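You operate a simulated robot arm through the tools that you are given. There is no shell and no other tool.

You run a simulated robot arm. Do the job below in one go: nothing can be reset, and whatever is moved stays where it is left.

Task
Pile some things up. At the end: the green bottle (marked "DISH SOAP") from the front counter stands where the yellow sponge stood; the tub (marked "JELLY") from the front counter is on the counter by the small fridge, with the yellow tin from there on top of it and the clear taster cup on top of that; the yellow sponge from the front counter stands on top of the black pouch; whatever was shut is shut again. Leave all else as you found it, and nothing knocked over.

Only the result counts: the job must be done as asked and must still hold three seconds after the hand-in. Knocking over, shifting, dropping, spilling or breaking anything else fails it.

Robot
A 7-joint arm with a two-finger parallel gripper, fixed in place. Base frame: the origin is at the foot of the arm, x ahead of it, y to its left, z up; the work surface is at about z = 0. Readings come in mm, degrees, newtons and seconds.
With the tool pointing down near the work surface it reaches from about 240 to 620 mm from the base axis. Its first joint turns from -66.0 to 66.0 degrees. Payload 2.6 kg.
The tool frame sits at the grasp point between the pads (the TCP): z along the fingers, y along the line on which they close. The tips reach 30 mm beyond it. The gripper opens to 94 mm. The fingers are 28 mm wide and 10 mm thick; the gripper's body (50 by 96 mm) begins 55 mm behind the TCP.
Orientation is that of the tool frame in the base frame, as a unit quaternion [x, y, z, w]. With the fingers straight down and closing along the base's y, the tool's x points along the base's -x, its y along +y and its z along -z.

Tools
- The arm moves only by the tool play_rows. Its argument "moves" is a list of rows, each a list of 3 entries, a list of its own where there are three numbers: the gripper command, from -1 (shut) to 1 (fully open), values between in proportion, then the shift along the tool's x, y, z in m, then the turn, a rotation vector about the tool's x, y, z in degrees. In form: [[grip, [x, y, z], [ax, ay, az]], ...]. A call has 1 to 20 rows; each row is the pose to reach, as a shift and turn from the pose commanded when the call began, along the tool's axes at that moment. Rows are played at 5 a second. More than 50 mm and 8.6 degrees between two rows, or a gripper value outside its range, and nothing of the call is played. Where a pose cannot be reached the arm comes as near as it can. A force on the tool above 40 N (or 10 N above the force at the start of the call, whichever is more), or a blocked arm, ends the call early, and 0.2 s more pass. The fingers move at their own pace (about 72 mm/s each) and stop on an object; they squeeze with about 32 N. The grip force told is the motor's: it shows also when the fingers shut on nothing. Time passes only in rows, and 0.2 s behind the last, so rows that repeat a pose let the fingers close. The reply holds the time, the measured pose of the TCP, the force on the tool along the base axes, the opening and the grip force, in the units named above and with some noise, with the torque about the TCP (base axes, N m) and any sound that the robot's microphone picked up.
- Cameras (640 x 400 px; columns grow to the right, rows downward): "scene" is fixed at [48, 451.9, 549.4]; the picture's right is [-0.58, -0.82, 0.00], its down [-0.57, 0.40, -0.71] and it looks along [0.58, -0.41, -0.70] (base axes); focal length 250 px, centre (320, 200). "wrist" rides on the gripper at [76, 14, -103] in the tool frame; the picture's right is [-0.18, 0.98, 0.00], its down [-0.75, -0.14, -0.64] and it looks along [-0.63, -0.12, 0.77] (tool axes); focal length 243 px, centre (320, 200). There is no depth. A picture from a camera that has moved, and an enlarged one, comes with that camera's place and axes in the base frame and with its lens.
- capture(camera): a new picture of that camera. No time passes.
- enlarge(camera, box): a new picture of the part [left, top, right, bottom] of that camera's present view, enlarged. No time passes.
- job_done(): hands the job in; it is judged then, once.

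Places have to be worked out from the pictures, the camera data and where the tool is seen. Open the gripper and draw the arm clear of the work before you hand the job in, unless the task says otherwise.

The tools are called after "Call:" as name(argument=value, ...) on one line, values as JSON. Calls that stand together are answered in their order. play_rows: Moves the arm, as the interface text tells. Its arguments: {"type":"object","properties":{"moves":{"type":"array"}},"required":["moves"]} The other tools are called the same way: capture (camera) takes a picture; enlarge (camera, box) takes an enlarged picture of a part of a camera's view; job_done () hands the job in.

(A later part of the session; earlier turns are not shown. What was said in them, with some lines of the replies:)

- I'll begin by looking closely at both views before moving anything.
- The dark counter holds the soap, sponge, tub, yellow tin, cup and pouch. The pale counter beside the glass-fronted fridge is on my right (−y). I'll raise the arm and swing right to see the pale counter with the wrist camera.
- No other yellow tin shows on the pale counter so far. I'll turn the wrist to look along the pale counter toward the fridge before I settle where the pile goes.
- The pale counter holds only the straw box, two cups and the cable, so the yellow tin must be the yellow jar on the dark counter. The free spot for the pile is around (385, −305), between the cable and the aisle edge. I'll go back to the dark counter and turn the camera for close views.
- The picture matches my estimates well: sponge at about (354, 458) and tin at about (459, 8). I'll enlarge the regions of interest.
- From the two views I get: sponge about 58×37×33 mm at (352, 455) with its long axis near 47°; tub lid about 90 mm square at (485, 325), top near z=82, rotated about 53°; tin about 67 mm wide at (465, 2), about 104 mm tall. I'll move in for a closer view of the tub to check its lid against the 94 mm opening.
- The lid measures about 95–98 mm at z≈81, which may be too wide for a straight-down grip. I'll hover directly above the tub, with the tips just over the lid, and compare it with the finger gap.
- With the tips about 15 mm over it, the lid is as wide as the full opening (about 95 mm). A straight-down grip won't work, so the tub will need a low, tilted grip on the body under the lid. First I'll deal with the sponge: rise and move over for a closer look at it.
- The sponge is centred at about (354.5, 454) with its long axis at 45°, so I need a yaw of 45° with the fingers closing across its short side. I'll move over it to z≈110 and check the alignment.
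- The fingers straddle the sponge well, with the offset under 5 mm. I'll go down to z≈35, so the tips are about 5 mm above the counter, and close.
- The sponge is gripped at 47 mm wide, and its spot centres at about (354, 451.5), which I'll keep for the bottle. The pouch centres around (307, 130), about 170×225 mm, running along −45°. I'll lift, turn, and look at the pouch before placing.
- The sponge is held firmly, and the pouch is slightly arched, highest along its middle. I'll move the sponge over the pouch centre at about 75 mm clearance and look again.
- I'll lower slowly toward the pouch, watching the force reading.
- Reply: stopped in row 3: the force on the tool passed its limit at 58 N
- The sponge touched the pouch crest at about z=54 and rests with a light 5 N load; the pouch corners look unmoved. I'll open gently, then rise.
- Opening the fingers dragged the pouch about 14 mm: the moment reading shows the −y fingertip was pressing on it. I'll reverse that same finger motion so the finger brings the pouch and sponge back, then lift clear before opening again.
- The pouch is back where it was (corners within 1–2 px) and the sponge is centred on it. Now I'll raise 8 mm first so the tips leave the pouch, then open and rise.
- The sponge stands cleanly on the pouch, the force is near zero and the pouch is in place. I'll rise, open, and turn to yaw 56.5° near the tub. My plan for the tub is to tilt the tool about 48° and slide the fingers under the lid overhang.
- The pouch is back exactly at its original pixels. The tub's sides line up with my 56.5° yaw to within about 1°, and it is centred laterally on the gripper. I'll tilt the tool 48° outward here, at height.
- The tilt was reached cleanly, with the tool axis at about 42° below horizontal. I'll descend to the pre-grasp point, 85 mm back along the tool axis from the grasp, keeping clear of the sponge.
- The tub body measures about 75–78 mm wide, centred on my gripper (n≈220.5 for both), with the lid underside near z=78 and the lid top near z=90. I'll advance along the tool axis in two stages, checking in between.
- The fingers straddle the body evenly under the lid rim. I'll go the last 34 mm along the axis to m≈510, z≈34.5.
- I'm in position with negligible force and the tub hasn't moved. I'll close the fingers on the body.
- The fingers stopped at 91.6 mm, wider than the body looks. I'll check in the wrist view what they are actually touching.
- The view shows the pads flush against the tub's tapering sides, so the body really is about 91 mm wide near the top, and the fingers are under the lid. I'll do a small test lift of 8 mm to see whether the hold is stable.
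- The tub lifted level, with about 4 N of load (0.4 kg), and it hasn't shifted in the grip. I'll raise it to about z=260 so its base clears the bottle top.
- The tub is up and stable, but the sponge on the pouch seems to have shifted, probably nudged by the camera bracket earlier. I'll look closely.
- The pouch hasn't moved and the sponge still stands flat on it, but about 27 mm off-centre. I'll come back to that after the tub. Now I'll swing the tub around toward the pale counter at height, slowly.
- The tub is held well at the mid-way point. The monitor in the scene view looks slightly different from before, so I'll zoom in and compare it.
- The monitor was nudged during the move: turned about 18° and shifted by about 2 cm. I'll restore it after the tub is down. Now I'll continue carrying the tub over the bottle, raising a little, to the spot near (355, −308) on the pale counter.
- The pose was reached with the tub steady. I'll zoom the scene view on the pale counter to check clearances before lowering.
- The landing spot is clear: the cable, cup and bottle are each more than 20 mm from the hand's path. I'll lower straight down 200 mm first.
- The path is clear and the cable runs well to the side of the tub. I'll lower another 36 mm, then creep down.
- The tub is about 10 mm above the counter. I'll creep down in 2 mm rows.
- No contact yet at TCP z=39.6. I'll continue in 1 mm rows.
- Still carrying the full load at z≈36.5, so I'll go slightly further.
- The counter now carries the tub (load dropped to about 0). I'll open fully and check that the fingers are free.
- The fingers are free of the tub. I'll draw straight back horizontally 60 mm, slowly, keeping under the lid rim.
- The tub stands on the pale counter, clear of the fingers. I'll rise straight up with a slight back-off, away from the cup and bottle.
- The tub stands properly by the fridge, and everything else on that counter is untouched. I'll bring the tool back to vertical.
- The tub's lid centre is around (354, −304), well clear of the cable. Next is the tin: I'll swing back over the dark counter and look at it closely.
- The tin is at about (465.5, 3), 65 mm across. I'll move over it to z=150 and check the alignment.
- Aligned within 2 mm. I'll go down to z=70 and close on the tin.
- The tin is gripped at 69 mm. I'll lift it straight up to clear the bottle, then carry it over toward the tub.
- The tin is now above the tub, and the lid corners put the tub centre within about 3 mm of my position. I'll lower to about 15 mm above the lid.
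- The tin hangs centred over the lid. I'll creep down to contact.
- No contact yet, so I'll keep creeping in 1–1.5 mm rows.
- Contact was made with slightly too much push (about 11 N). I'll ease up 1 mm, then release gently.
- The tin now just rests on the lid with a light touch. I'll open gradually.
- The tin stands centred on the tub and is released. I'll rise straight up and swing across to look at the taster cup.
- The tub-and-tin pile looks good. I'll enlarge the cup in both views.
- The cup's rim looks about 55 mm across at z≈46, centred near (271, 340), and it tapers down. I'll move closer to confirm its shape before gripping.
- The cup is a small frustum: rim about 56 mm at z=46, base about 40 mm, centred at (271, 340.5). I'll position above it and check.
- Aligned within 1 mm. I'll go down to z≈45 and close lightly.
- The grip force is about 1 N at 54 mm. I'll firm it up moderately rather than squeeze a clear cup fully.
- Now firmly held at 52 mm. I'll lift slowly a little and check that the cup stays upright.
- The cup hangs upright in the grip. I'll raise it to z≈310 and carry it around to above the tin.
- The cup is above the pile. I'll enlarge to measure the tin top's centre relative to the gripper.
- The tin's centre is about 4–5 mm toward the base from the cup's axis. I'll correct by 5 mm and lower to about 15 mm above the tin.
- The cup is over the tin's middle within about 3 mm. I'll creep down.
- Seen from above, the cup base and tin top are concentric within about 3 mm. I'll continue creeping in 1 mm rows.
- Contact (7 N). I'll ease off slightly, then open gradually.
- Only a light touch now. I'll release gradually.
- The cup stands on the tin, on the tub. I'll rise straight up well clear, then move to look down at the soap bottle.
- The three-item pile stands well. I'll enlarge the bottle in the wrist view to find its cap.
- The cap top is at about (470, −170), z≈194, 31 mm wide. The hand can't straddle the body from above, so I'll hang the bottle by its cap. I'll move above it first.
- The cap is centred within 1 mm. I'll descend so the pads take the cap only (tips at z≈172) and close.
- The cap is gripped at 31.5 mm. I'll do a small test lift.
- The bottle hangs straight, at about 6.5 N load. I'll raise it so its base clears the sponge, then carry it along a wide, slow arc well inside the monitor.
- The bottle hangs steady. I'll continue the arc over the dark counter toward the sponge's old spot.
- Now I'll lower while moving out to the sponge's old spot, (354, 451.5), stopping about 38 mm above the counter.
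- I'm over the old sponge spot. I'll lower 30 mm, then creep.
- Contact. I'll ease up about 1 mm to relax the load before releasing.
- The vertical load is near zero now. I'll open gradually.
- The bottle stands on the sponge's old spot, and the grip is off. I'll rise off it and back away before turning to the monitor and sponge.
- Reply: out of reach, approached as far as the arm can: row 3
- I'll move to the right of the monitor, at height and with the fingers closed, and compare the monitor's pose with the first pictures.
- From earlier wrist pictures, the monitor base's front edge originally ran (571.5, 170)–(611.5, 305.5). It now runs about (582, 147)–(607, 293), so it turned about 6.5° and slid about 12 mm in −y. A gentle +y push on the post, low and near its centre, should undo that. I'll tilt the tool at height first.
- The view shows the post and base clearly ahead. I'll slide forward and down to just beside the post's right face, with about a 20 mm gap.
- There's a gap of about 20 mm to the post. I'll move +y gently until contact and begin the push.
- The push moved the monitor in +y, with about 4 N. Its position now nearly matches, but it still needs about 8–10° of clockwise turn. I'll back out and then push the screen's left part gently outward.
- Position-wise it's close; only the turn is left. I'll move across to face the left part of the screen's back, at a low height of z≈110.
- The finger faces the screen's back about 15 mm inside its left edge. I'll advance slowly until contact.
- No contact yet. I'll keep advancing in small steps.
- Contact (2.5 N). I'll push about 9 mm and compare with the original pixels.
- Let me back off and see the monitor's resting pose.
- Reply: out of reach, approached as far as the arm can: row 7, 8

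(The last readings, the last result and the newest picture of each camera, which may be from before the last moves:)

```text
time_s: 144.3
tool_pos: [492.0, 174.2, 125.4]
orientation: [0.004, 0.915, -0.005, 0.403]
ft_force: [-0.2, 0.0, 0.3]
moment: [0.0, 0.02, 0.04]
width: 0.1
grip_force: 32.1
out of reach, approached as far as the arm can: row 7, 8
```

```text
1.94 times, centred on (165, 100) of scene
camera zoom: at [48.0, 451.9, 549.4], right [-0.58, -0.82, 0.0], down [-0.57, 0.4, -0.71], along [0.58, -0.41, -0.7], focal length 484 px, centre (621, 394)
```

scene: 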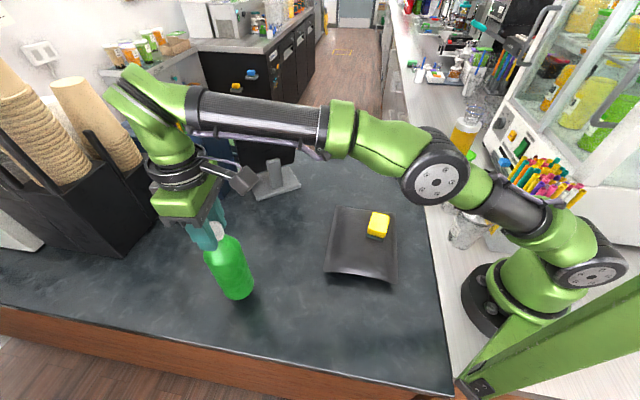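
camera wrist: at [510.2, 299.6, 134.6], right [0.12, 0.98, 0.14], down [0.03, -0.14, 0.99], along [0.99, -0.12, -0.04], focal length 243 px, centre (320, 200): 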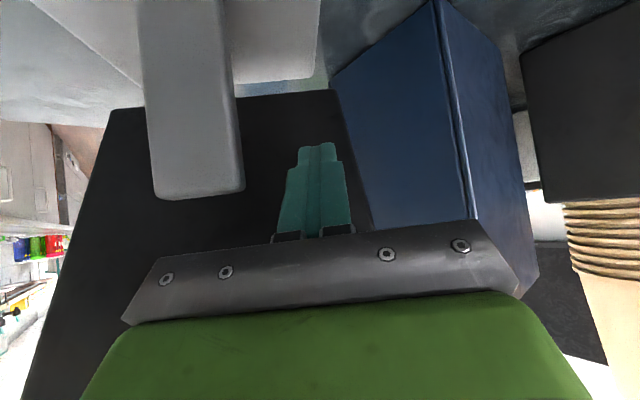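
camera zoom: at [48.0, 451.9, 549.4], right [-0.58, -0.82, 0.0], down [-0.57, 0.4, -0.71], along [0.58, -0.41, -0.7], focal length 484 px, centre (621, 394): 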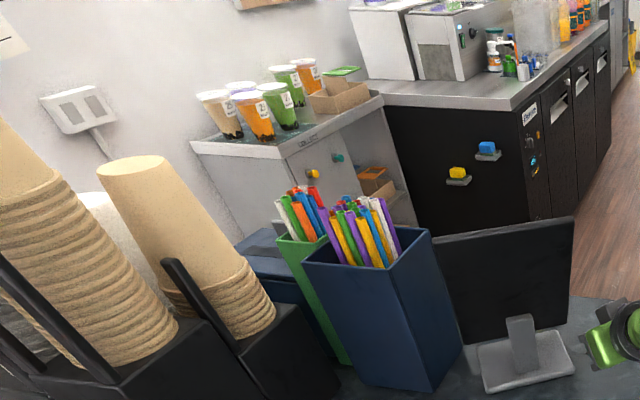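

The screen is now turned to within about 2° of its original angle, but it went roughly 13 mm too far outward. The cleanest fix is to grip the post lightly, align it, and draw it back. I'll move to face the post square-on with the gripper open.

Call:
play_rows(moves=[[0.4, [-0.0055, 0.022, 0.008], [3.1, 0, 2.8]], [0.4, [-0.011, 0.0445, 0.016], [6.2, 0, 5.65]], [0.4, [-0.0165, 0.067, 0.024], [9.3, 0, 8.5]], [0.4, [-0.0219, 0.089, 0.0314], [12.4, 0, 11.3]], [0.4, [-0.0219, 0.089, 0.0314], [12.4, 0, 11.3]]])

Call:
capture(camera="wrist")

Call:
enlarge(camera="wrist", box=[180, 0, 460, 240])

```text
time_s: 145.5
tool_pos: [530.0, 264.1, 122.2]
orientation: [0.135, 0.904, -0.059, 0.401]
ft_force: [-0.1, 0.1, -1.1]
moment: [0.01, -0.03, -0.03]
width: 65.8
grip_force: 0.0
out of reach, approached as far as the arm can: row 1
```

```text
taken
camera wrist: at [412.8, 314.7, 134.0], right [0.4, 0.9, 0.14], down [-0.01, -0.14, 0.99], along [0.91, -0.4, -0.05], focal length 243 px, centre (320, 200)
```

wrist: 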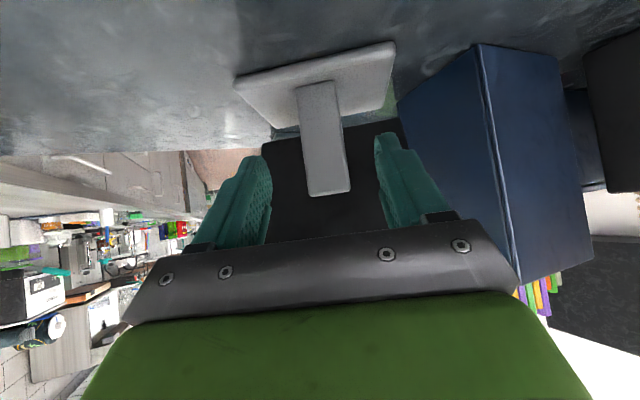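

```text
1.67 times, centred on (320, 120) of wrist
camera zoom: at [412.8, 314.7, 134.0], right [0.4, 0.9, 0.14], down [-0.01, -0.14, 0.99], along [0.91, -0.4, -0.05], focal length 404 px, centre (320, 333)
```

zoom: 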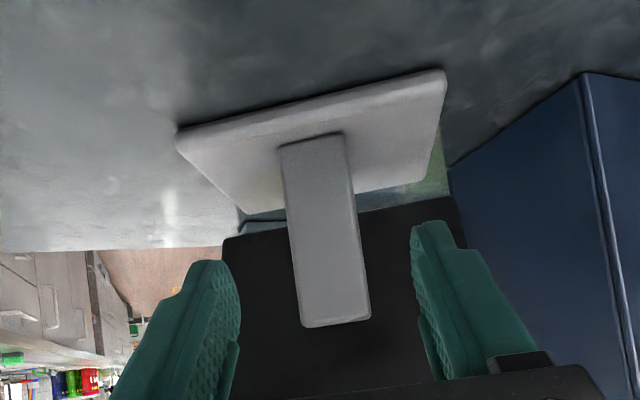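

The post is centred at about (631, 229.6), 38 mm wide. This view also puts the base front edge only (9, 3) mm and about 1.7° from its original. I'll advance to straddle the post low down, below the screen's edge.

Call:
play_rows(moves=[[0.4, [-0.0068, -0.0007, 0.0253], [0, 0, 0]], [0.4, [-0.0135, -0.0014, 0.0507], [0, 0, 0]], [0.4, [-0.0203, -0.0021, 0.076], [0, 0, 0]], [0.4, [-0.0253, -0.0027, 0.095], [0, 0, 0]], [0.4, [-0.0253, -0.0027, 0.095], [0, 0, 0]]])

Call:
capture(camera="wrist")

Call:
enlarge(camera="scene", box=[200, 80, 360, 210])

```text
time_s: 146.7
tool_pos: [612.7, 235.7, 77.0]
orientation: [0.134, 0.903, -0.059, 0.403]
ft_force: [-0.5, 0.6, 0.1]
moment: [-0.01, 0.0, 0.04]
width: 65.8
grip_force: 0.0
```

```text
taken
camera wrist: at [496.8, 286.0, 89.0], right [0.4, 0.91, 0.14], down [-0.02, -0.14, 0.99], along [0.92, -0.4, -0.04], focal length 243 px, centre (320, 200)
```

wrist: 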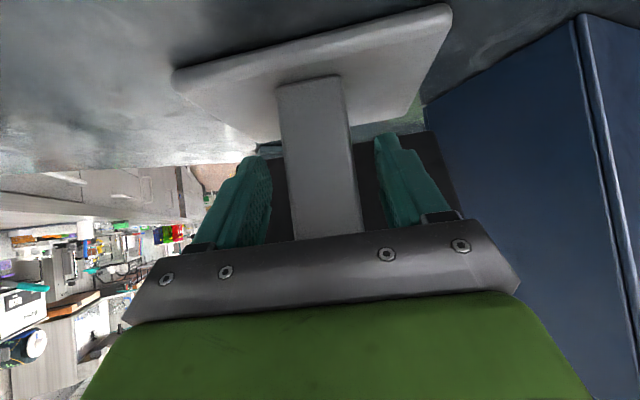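

```text
3.08 times, centred on (280, 145) of scene
camera zoom: at [48.0, 451.9, 549.4], right [-0.58, -0.82, 0.0], down [-0.57, 0.4, -0.71], along [0.58, -0.41, -0.7], focal length 768 px, centre (443, 369)
```

zoom: 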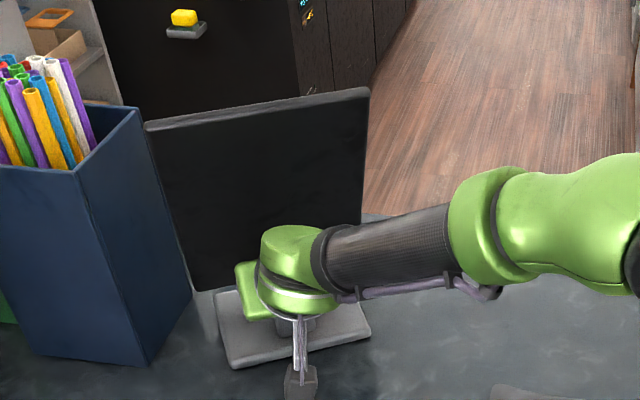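

Call:
play_rows(moves=[[0.4, [-0.003, -0.0003, 0.011], [0, 0, 0]], [0.4, [-0.006, -0.0006, 0.0225], [0, 0, 0]], [0.4, [-0.0085, -0.0008, 0.0317], [0, 0, 0]], [0.4, [-0.0085, -0.0008, 0.0317], [0, 0, 0]]])

Call:
capture(camera="wrist")

```text
time_s: 147.7
tool_pos: [640.5, 227.0, 63.4]
orientation: [0.135, 0.903, -0.06, 0.403]
ft_force: [-3.2, -1.2, 0.8]
moment: [0.03, -0.25, 0.11]
width: 66.0
grip_force: 0.1
```

```text
taken
camera wrist: at [524.4, 277.4, 74.8], right [0.4, 0.9, 0.14], down [-0.01, -0.14, 0.99], along [0.92, -0.4, -0.04], focal length 243 px, centre (320, 200)
```

wrist: 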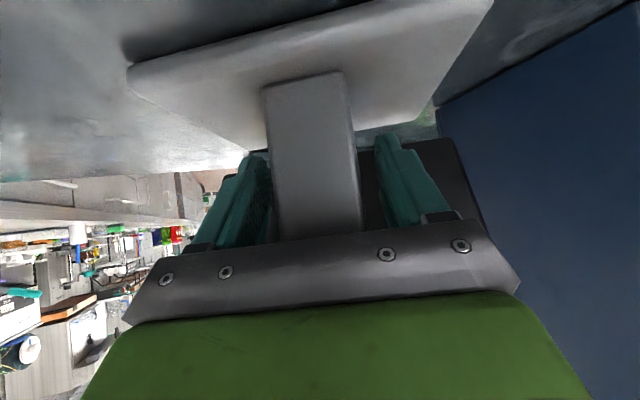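

There's slight contact (3 N) with the palm side. I'll back off 7 mm and then close gently on the post.

Call:
play_rows(moves=[[0.4, [0.0025, 0, -0.006], [0, 0, 0]], [0.3, [0.003, 0, -0.0075], [0, 0, 0]], [0.1, [0.003, 0, -0.0075], [0, 0, 0]], [-0.05, [0.003, 0, -0.0075], [0, 0, 0]], [-0.15, [0.003, 0, -0.0075], [0, 0, 0]], [-0.22, [0.003, 0, -0.0075], [0, 0, 0]], [-0.3, [0.003, 0, -0.0075], [0, 0, 0]], [-0.3, [0.003, 0, -0.0075], [0, 0, 0]]])

Call:
capture(camera="wrist")

Call:
enlarge(camera="scene", box=[200, 80, 360, 210])

```text
time_s: 149.5
tool_pos: [632.6, 230.3, 65.8]
orientation: [0.134, 0.904, -0.059, 0.402]
ft_force: [0.6, 4.7, 0.5]
moment: [-0.34, 0.05, 0.18]
width: 45.1
grip_force: 32.0
```

```text
taken
camera wrist: at [516.9, 279.9, 77.6], right [0.4, 0.91, 0.14], down [-0.02, -0.14, 0.99], along [0.92, -0.4, -0.04], focal length 243 px, centre (320, 200)
```

wrist: 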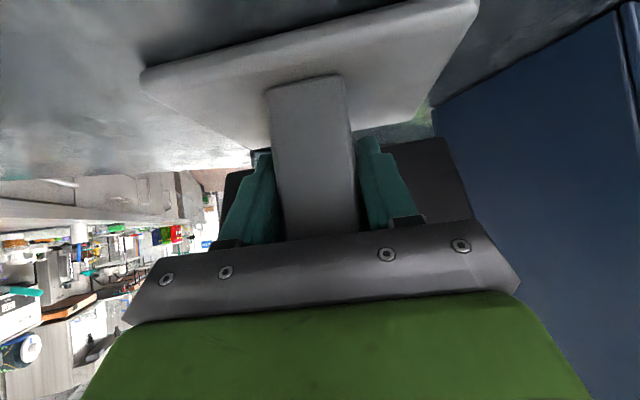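

```text
3.08 times, centred on (280, 145) of scene
camera zoom: at [48.0, 451.9, 549.4], right [-0.58, -0.82, 0.0], down [-0.57, 0.4, -0.71], along [0.58, -0.41, -0.7], focal length 768 px, centre (443, 369)
```

zoom: 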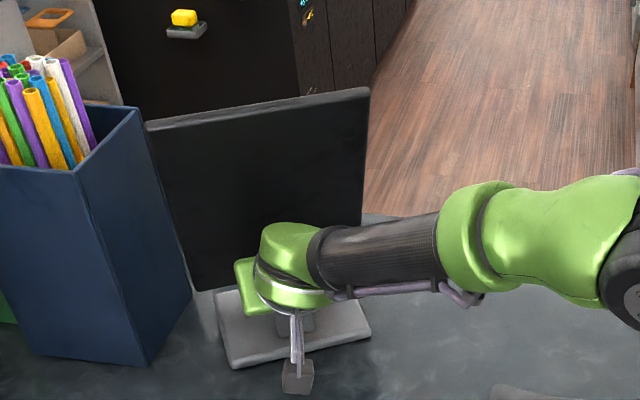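

The post is held. I'll draw it back 11 mm toward the robot, slowly, then compare.

Call:
play_rows(moves=[[-0.3, [0.0017, -0.001, -0.0019], [0, 0, 0]], [-0.3, [0.0034, -0.0021, -0.0038], [0, 0, 0]], [-0.3, [0.0052, -0.0031, -0.0057], [0, 0, 0]], [-0.3, [0.0069, -0.0042, -0.0076], [0, 0, 0]], [-0.3, [0.0069, -0.0042, -0.0076], [0, 0, 0]]])

Call:
enlarge(camera="scene", box=[200, 80, 360, 210])

Call:
enlarge(camera="scene", box=[0, 0, 330, 200])

```text
time_s: 150.7
tool_pos: [621.9, 228.8, 65.3]
orientation: [0.134, 0.904, -0.058, 0.402]
ft_force: [3.4, -0.5, 1.3]
moment: [-0.07, -0.26, 0.29]
width: 44.6
grip_force: 31.5
```

```text
3.08 times, centred on (280, 145) of scene
camera zoom: at [48.0, 451.9, 549.5], right [-0.58, -0.82, 0.0], down [-0.57, 0.4, -0.71], along [0.58, -0.41, -0.7], focal length 768 px, centre (443, 369)
```

zoom: 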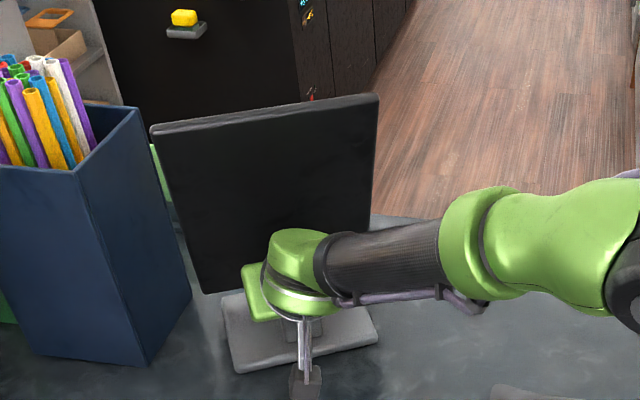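

```text
1.94 times, centred on (165, 100) of scene
camera zoom: at [48.0, 451.9, 549.5], right [-0.58, -0.82, 0.0], down [-0.57, 0.4, -0.71], along [0.58, -0.41, -0.7], focal length 484 px, centre (621, 394)
```

zoom: 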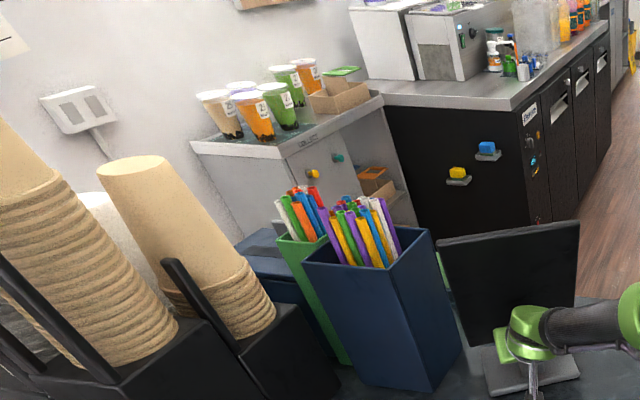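

The screen's corners now match the first picture within about 1 px (TL (437, 242) vs (437, 243); TR (579, 221) vs (578, 222)). I'll release gently and back straight out.

Call:
play_rows(moves=[[-0.1, [0, 0, 0], [0, 0, 0]], [0.0, [0, 0, 0], [0, 0, 0]], [0.15, [0, 0, 0], [0, 0, 0]], [0.4, [0, 0, 0], [0, 0, 0]], [0.4, [0, 0, 0], [0, 0, 0]], [0.4, [0, 0, -0.015], [0, 0, 0]], [0.4, [0, 0, -0.035], [0, 0, 0]], [0.4, [0, 0, -0.065], [0, 0, 0]], [0.4, [0, 0, -0.1], [0, 0, 0]], [0.4, [0, 0, -0.14], [0, 0, 0]], [0.4, [0, 0, -0.18], [0, 0, 0]], [0.4, [0, 0, -0.18], [0, 0, 0]]])

Call:
enlarge(camera="scene", box=[200, 80, 360, 210])

Call:
enlarge(camera="scene", box=[0, 0, 330, 200])

Call:
enlarge(camera="scene", box=[200, 130, 440, 310])

```text
time_s: 153.3
tool_pos: [493.7, 267.7, 184.6]
orientation: [0.134, 0.904, -0.06, 0.402]
ft_force: [-0.3, -0.4, -0.5]
moment: [0.01, -0.03, -0.02]
width: 66.0
grip_force: 0.3
```

```text
3.08 times, centred on (280, 145) of scene
camera zoom: at [47.9, 451.9, 549.4], right [-0.58, -0.82, 0.0], down [-0.57, 0.4, -0.71], along [0.58, -0.41, -0.7], focal length 768 px, centre (443, 369)
```

zoom: 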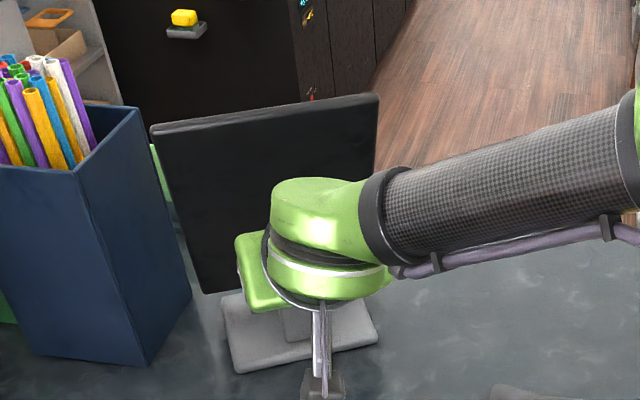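

```text
1.94 times, centred on (165, 100) of scene
camera zoom: at [47.9, 451.9, 549.4], right [-0.58, -0.82, 0.0], down [-0.57, 0.4, -0.71], along [0.58, -0.41, -0.7], focal length 484 px, centre (621, 394)
```

zoom: 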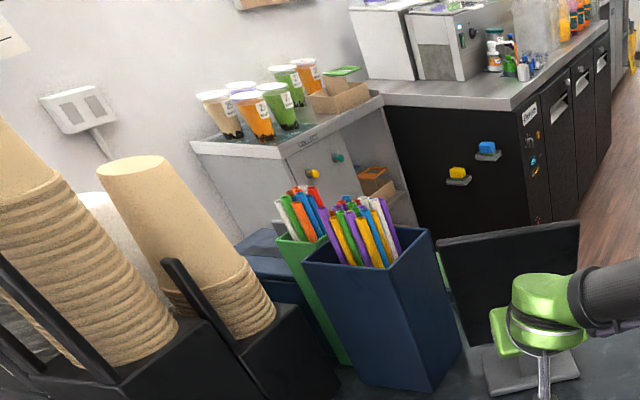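

```text
2.22 times, centred on (320, 220) of scene
camera zoom: at [47.9, 451.9, 549.4], right [-0.58, -0.82, 0.0], down [-0.57, 0.4, -0.71], along [0.58, -0.41, -0.7], focal length 555 px, centre (320, 156)
```

zoom: 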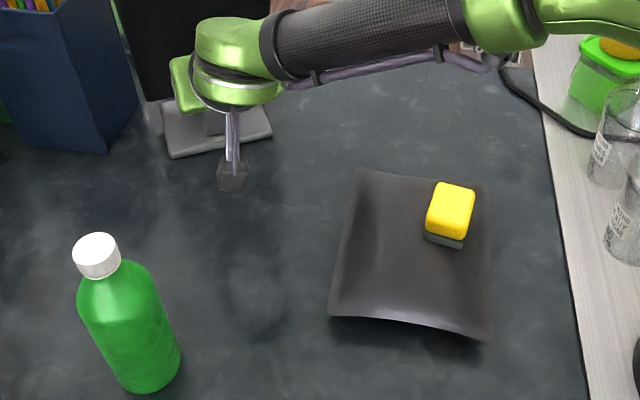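

I'll bring the tool back upright and clear of the monitor so I can compare it fully.

Call:
play_rows(moves=[[0.6, [-0.0067, -0.0125, -0.015], [0, 8, 0]], [0.8, [-0.0133, -0.0249, -0.03], [0, 16, 0]], [1, [-0.02, -0.0374, -0.045], [0, 24, 0]], [1, [-0.0267, -0.0499, -0.06], [0, 32, 0]], [1, [-0.0333, -0.0623, -0.075], [0, 40, 0]], [1, [-0.04, -0.0748, -0.09], [0, 48, 0]], [1, [-0.04, -0.0748, -0.09], [0, 48, 0]]])

Call:
capture(camera="wrist")

Call:
enlarge(camera="scene", box=[0, 0, 330, 200])

Call:
enlarge(camera="scene", box=[200, 130, 440, 310])

```text
time_s: 154.9
tool_pos: [433.4, 206.4, 274.6]
orientation: [0.146, 0.989, 0.001, -0.001]
ft_force: [-0.4, 0.4, 0.7]
moment: [0.0, -0.02, 0.02]
width: 94.0
grip_force: 0.1
```

```text
taken
camera wrist: at [366.3, 241.8, 378.2], right [0.46, 0.89, 0.0], down [0.68, -0.35, 0.64], along [0.57, -0.29, -0.77], focal length 243 px, centre (320, 200)
```

wrist: 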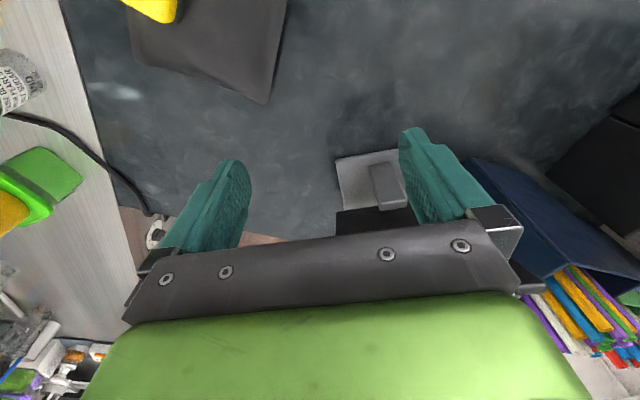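

```text
1.94 times, centred on (165, 100) of scene
camera zoom: at [48.0, 451.9, 549.4], right [-0.58, -0.82, 0.0], down [-0.57, 0.4, -0.71], along [0.58, -0.41, -0.7], focal length 484 px, centre (621, 394)
```

zoom: 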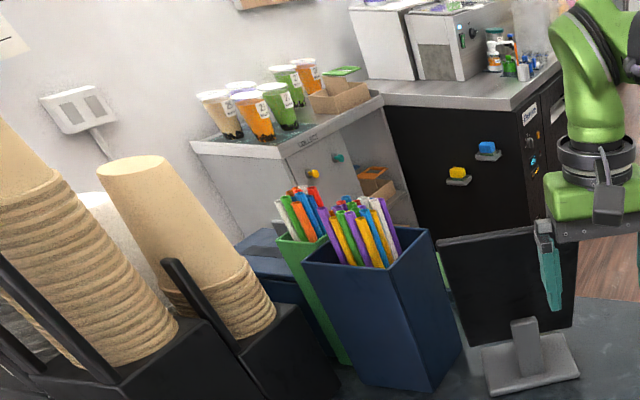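

```text
2.22 times, centred on (320, 220) of scene
camera zoom: at [48.0, 451.9, 549.4], right [-0.58, -0.82, 0.0], down [-0.57, 0.4, -0.71], along [0.58, -0.41, -0.7], focal length 555 px, centre (320, 156)
```

zoom: 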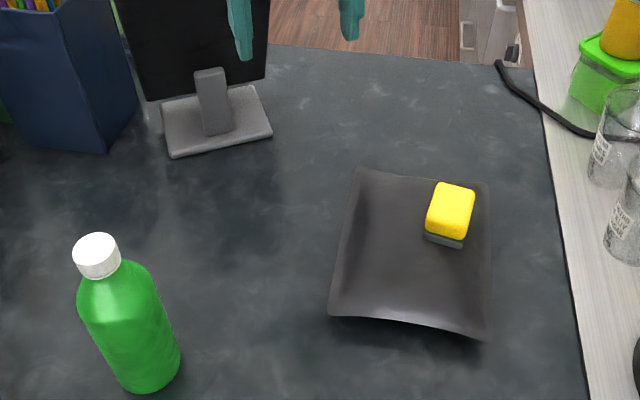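

The monitor now matches the first picture (screen corners and post within 1–2 px). Next I'll look closely at the sponge on the pouch to judge whether it needs re-centring.

Call:
play_rows(moves=[[1, [0.045, -0.008, 0], [0, 0, 5]], [1, [0.09, -0.016, 0], [0, 0, 10]], [1, [0.135, -0.024, 0.005], [0, 0, 15]], [1, [0.18, -0.032, 0.01], [0, 0, 20]], [1, [0.205, -0.036, 0.015], [0, 0, 25]], [1, [0.205, -0.036, 0.015], [0, 0, 28]], [1, [0.205, -0.036, 0.015], [0, 0, 28]]])

Call:
capture(camera="wrist")

Call:
enlarge(camera="scene", box=[310, 190, 420, 300])

```text
time_s: 156.5
tool_pos: [227.5, 232.1, 260.4]
orientation: [0.382, 0.924, 0.001, 0.0]
ft_force: [-1.0, -0.2, 0.7]
moment: [-0.02, 0.02, -0.01]
width: 94.0
grip_force: 0.1
```

```text
taken
camera wrist: at [184.6, 295.3, 362.9], right [0.82, 0.57, 0.0], down [0.43, -0.63, 0.64], along [0.36, -0.53, -0.77], focal length 243 px, centre (320, 200)
```

wrist: 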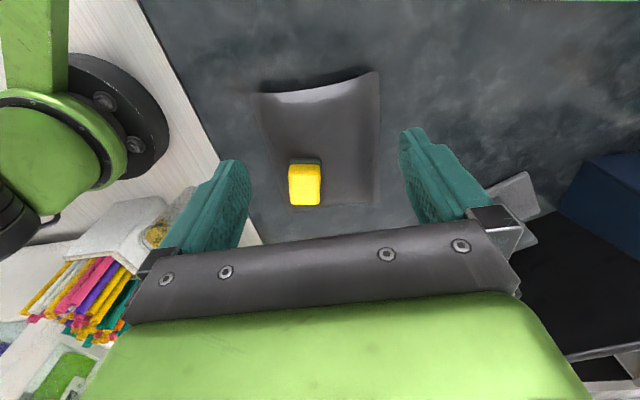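

```text
3.64 times, centred on (365, 245) of scene
camera zoom: at [48.0, 451.9, 549.4], right [-0.58, -0.82, 0.0], down [-0.57, 0.4, -0.71], along [0.58, -0.41, -0.7], focal length 908 px, centre (156, 36)
```

zoom: 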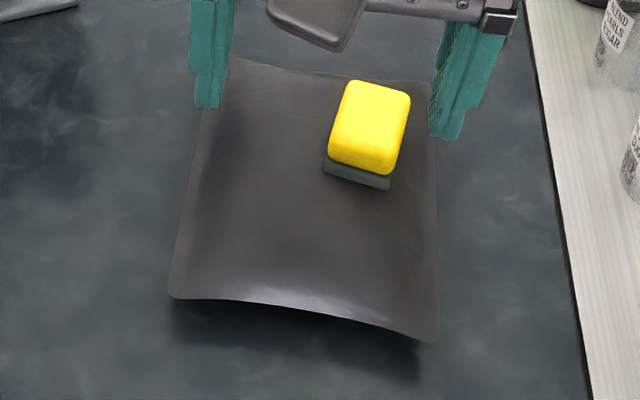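

Call:
enlarge(camera="wrist", box=[230, 60, 410, 220])

Call:
enlarge(camera="scene", box=[345, 200, 405, 255])

```text
2.50 times, centred on (320, 140) of wrist
camera zoom: at [184.6, 295.3, 362.9], right [0.82, 0.57, 0.0], down [0.43, -0.63, 0.64], along [0.36, -0.53, -0.77], focal length 606 px, centre (320, 350)
```

zoom: 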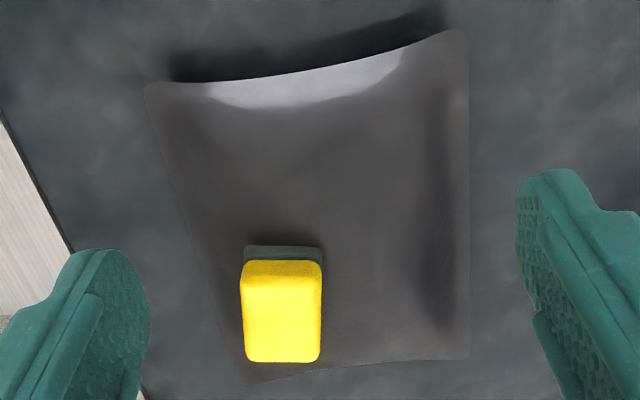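

```text
7.27 times, centred on (375, 228) of scene
camera zoom: at [48.0, 451.9, 549.4], right [-0.58, -0.82, 0.0], down [-0.57, 0.4, -0.71], along [0.58, -0.41, -0.7], focal length 1815 px, centre (-80, 0)
```

zoom: 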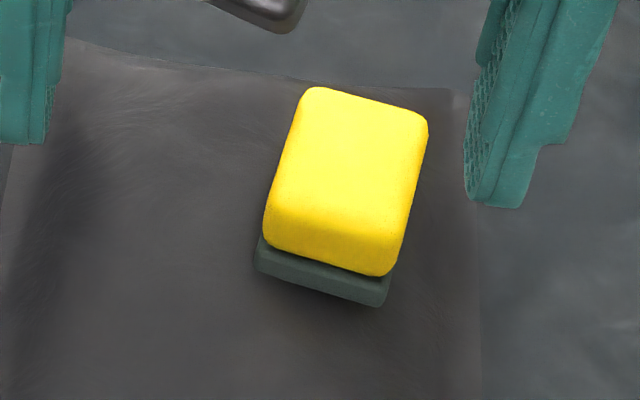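

The sponge sits level on the pouch's flat top, fully inside its footprint, so I'll leave it rather than risk disturbing the pouch again. I'll raise the arm to its starting place with the gripper open and do a final check of the whole scene.

Call:
play_rows(moves=[[1, [0, 0, -0.03], [0, 0, 0]], [1, [-0.005, 0.003, -0.05], [0, 0, -7.5]], [1, [-0.013, 0.009, -0.065], [0, 0, -15]], [1, [-0.023, 0.016, -0.08], [0, 0, -22.5]], [1, [-0.033, 0.022, -0.088], [0, 0, -30]], [1, [-0.043, 0.028, -0.09], [0, 0, -37.5]], [1, [-0.0515, 0.0325, -0.09], [0, 0, -45]], [1, [-0.0515, 0.0325, -0.09], [0, 0, -45]]])

Call:
capture(camera="scene")

Call:
capture(camera="wrist")

Call:
enlarge(camera="scene", box=[380, 80, 520, 260])

Call:
enlarge(camera="scene", box=[200, 130, 440, 310])

```text
time_s: 158.3
tool_pos: [286.7, 217.6, 352.0]
orientation: [-0.003, 1.0, 0.001, 0.0]
ft_force: [0.3, 0.2, 0.4]
moment: [0.03, 0.0, 0.01]
width: 94.0
grip_force: 0.1
```

```text
taken
```

scene: 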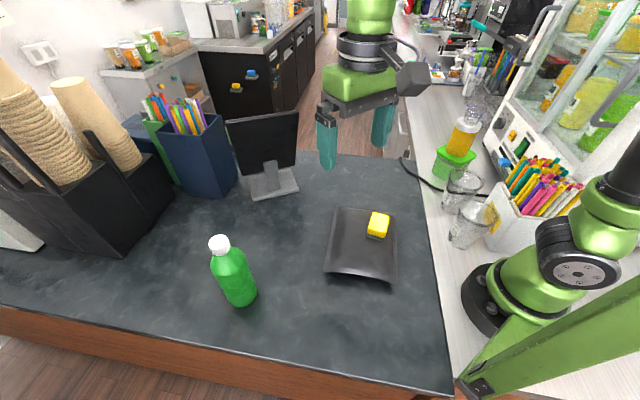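

```text
taken
camera wrist: at [212.3, 231.9, 452.8], right [0.18, 0.98, 0.0], down [0.75, -0.14, 0.64], along [0.63, -0.11, -0.77], focal length 243 px, centre (320, 200)
```

wrist: 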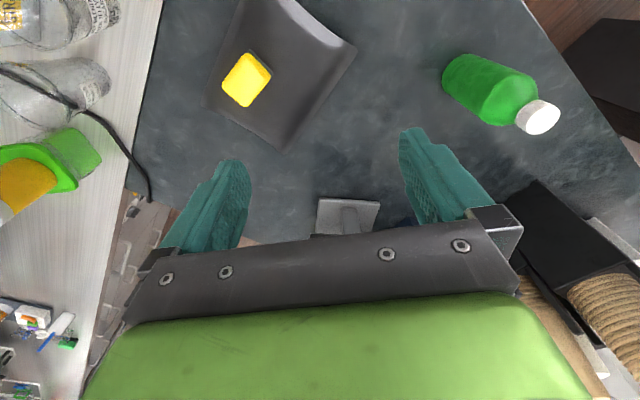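

```text
2.22 times, centred on (450, 170) of scene
camera zoom: at [48.0, 451.9, 549.4], right [-0.58, -0.82, 0.0], down [-0.57, 0.4, -0.71], along [0.58, -0.41, -0.7], focal length 555 px, centre (31, 267)
```

zoom: 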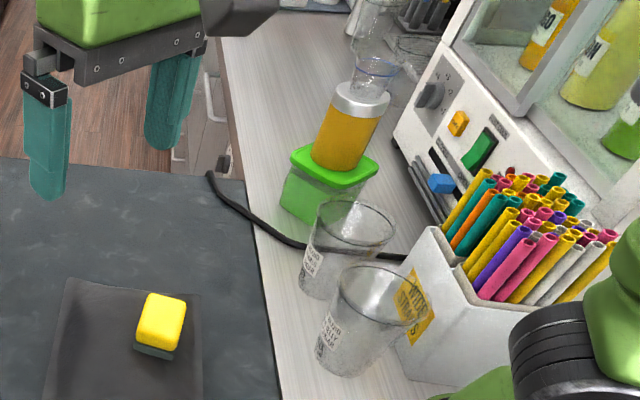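

```text
2.22 times, centred on (320, 220) of scene
camera zoom: at [48.0, 451.9, 549.4], right [-0.58, -0.82, 0.0], down [-0.57, 0.4, -0.71], along [0.58, -0.41, -0.7], focal length 555 px, centre (320, 156)
```

zoom: 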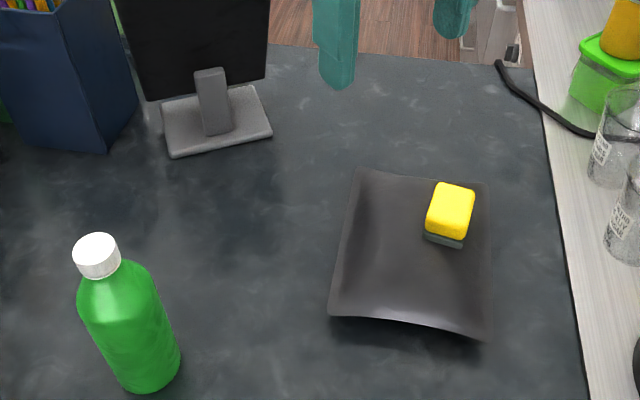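

The arm is back at its starting pose, so I can compare the wrist view of the monitor directly with the first enlarged picture.

Call:
enlarge(camera="wrist", box=[320, 0, 640, 250])

Call:
enlarge(camera="wrist", box=[0, 0, 320, 200])

Call:
enlarge(camera="scene", box=[0, 0, 330, 200])

```text
1.60 times, centred on (480, 125) of wrist
camera zoom: at [212.3, 231.9, 452.8], right [0.18, 0.98, 0.0], down [0.75, -0.14, 0.64], along [0.63, -0.11, -0.77], focal length 388 px, centre (64, 320)
```

zoom: 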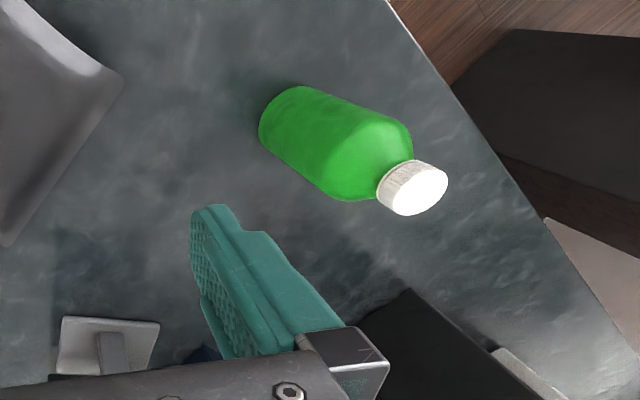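

```text
2.00 times, centred on (160, 100) of wrist
camera zoom: at [212.3, 231.9, 452.8], right [0.18, 0.98, 0.0], down [0.75, -0.14, 0.64], along [0.63, -0.11, -0.77], focal length 485 px, centre (640, 400)
```

zoom: 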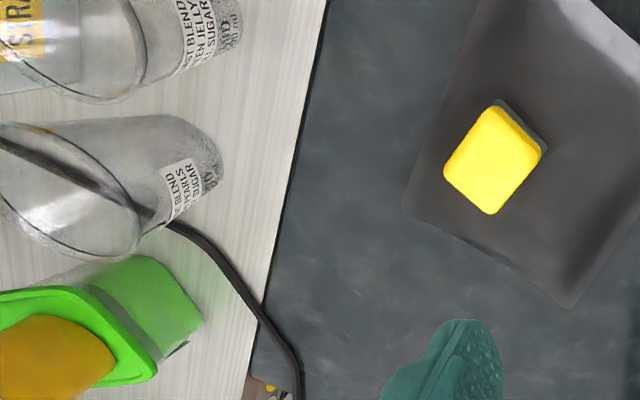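

```text
1.94 times, centred on (165, 100) of scene
camera zoom: at [48.0, 451.9, 549.4], right [-0.58, -0.82, 0.0], down [-0.57, 0.4, -0.71], along [0.58, -0.41, -0.7], focal length 484 px, centre (621, 394)
```

zoom: 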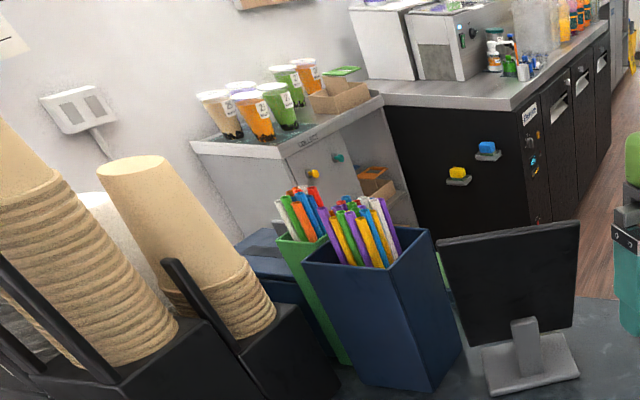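

All parts check out. The bottle stands on the sponge's old spot, the tub, tin and cup are piled by the fridge, and the sponge is on the pouch. The monitor is back within a few mm, the pouch, cups and straws are in place, and the arm is clear with the gripper open, so I'm handing in.

Call:
job_done()

```text
The job is handed in.
```

I've handed the job in with everything placed as asked. The hand-in reply gave no verdict, so I can't say whether it passed.

- **Bottle:** The dish soap stands on the sponge's old spot, within about 5 mm of where the sponge's centre was.
- **Pile:** The jelly tub is on the pale counter by the glass-fronted fridge. The tin is on its lid and the taster cup is on the tin. I took "the yellow tin" to be the yellow jar with the silver lid, because I saw no other tin within reach.
- **Sponge:** It stands level on the pouch, about 30 mm off centre. My camera bracket nudged it after I placed it, and I left it there rather than risk dragging the pouch.
- **Shut things:** I didn't open anything, so nothing needed shutting.

Two other things moved along the way, and I put them back:

- **Pouch:** It was dragged about 14 mm while I was releasing the sponge. It is back within a pixel or two of the first pictures.
- **Monitor:** It was knocked while I was carrying the tub, turning several degrees and sliding roughly 10–20 mm. I pushed and drew it back until its screen and post matched the first pictures, so it should be within about 5 mm. If the check on moved objects is very strict, this is the most likely problem.

Nothing was knocked over. The arm is back at its starting place with the gripper open.
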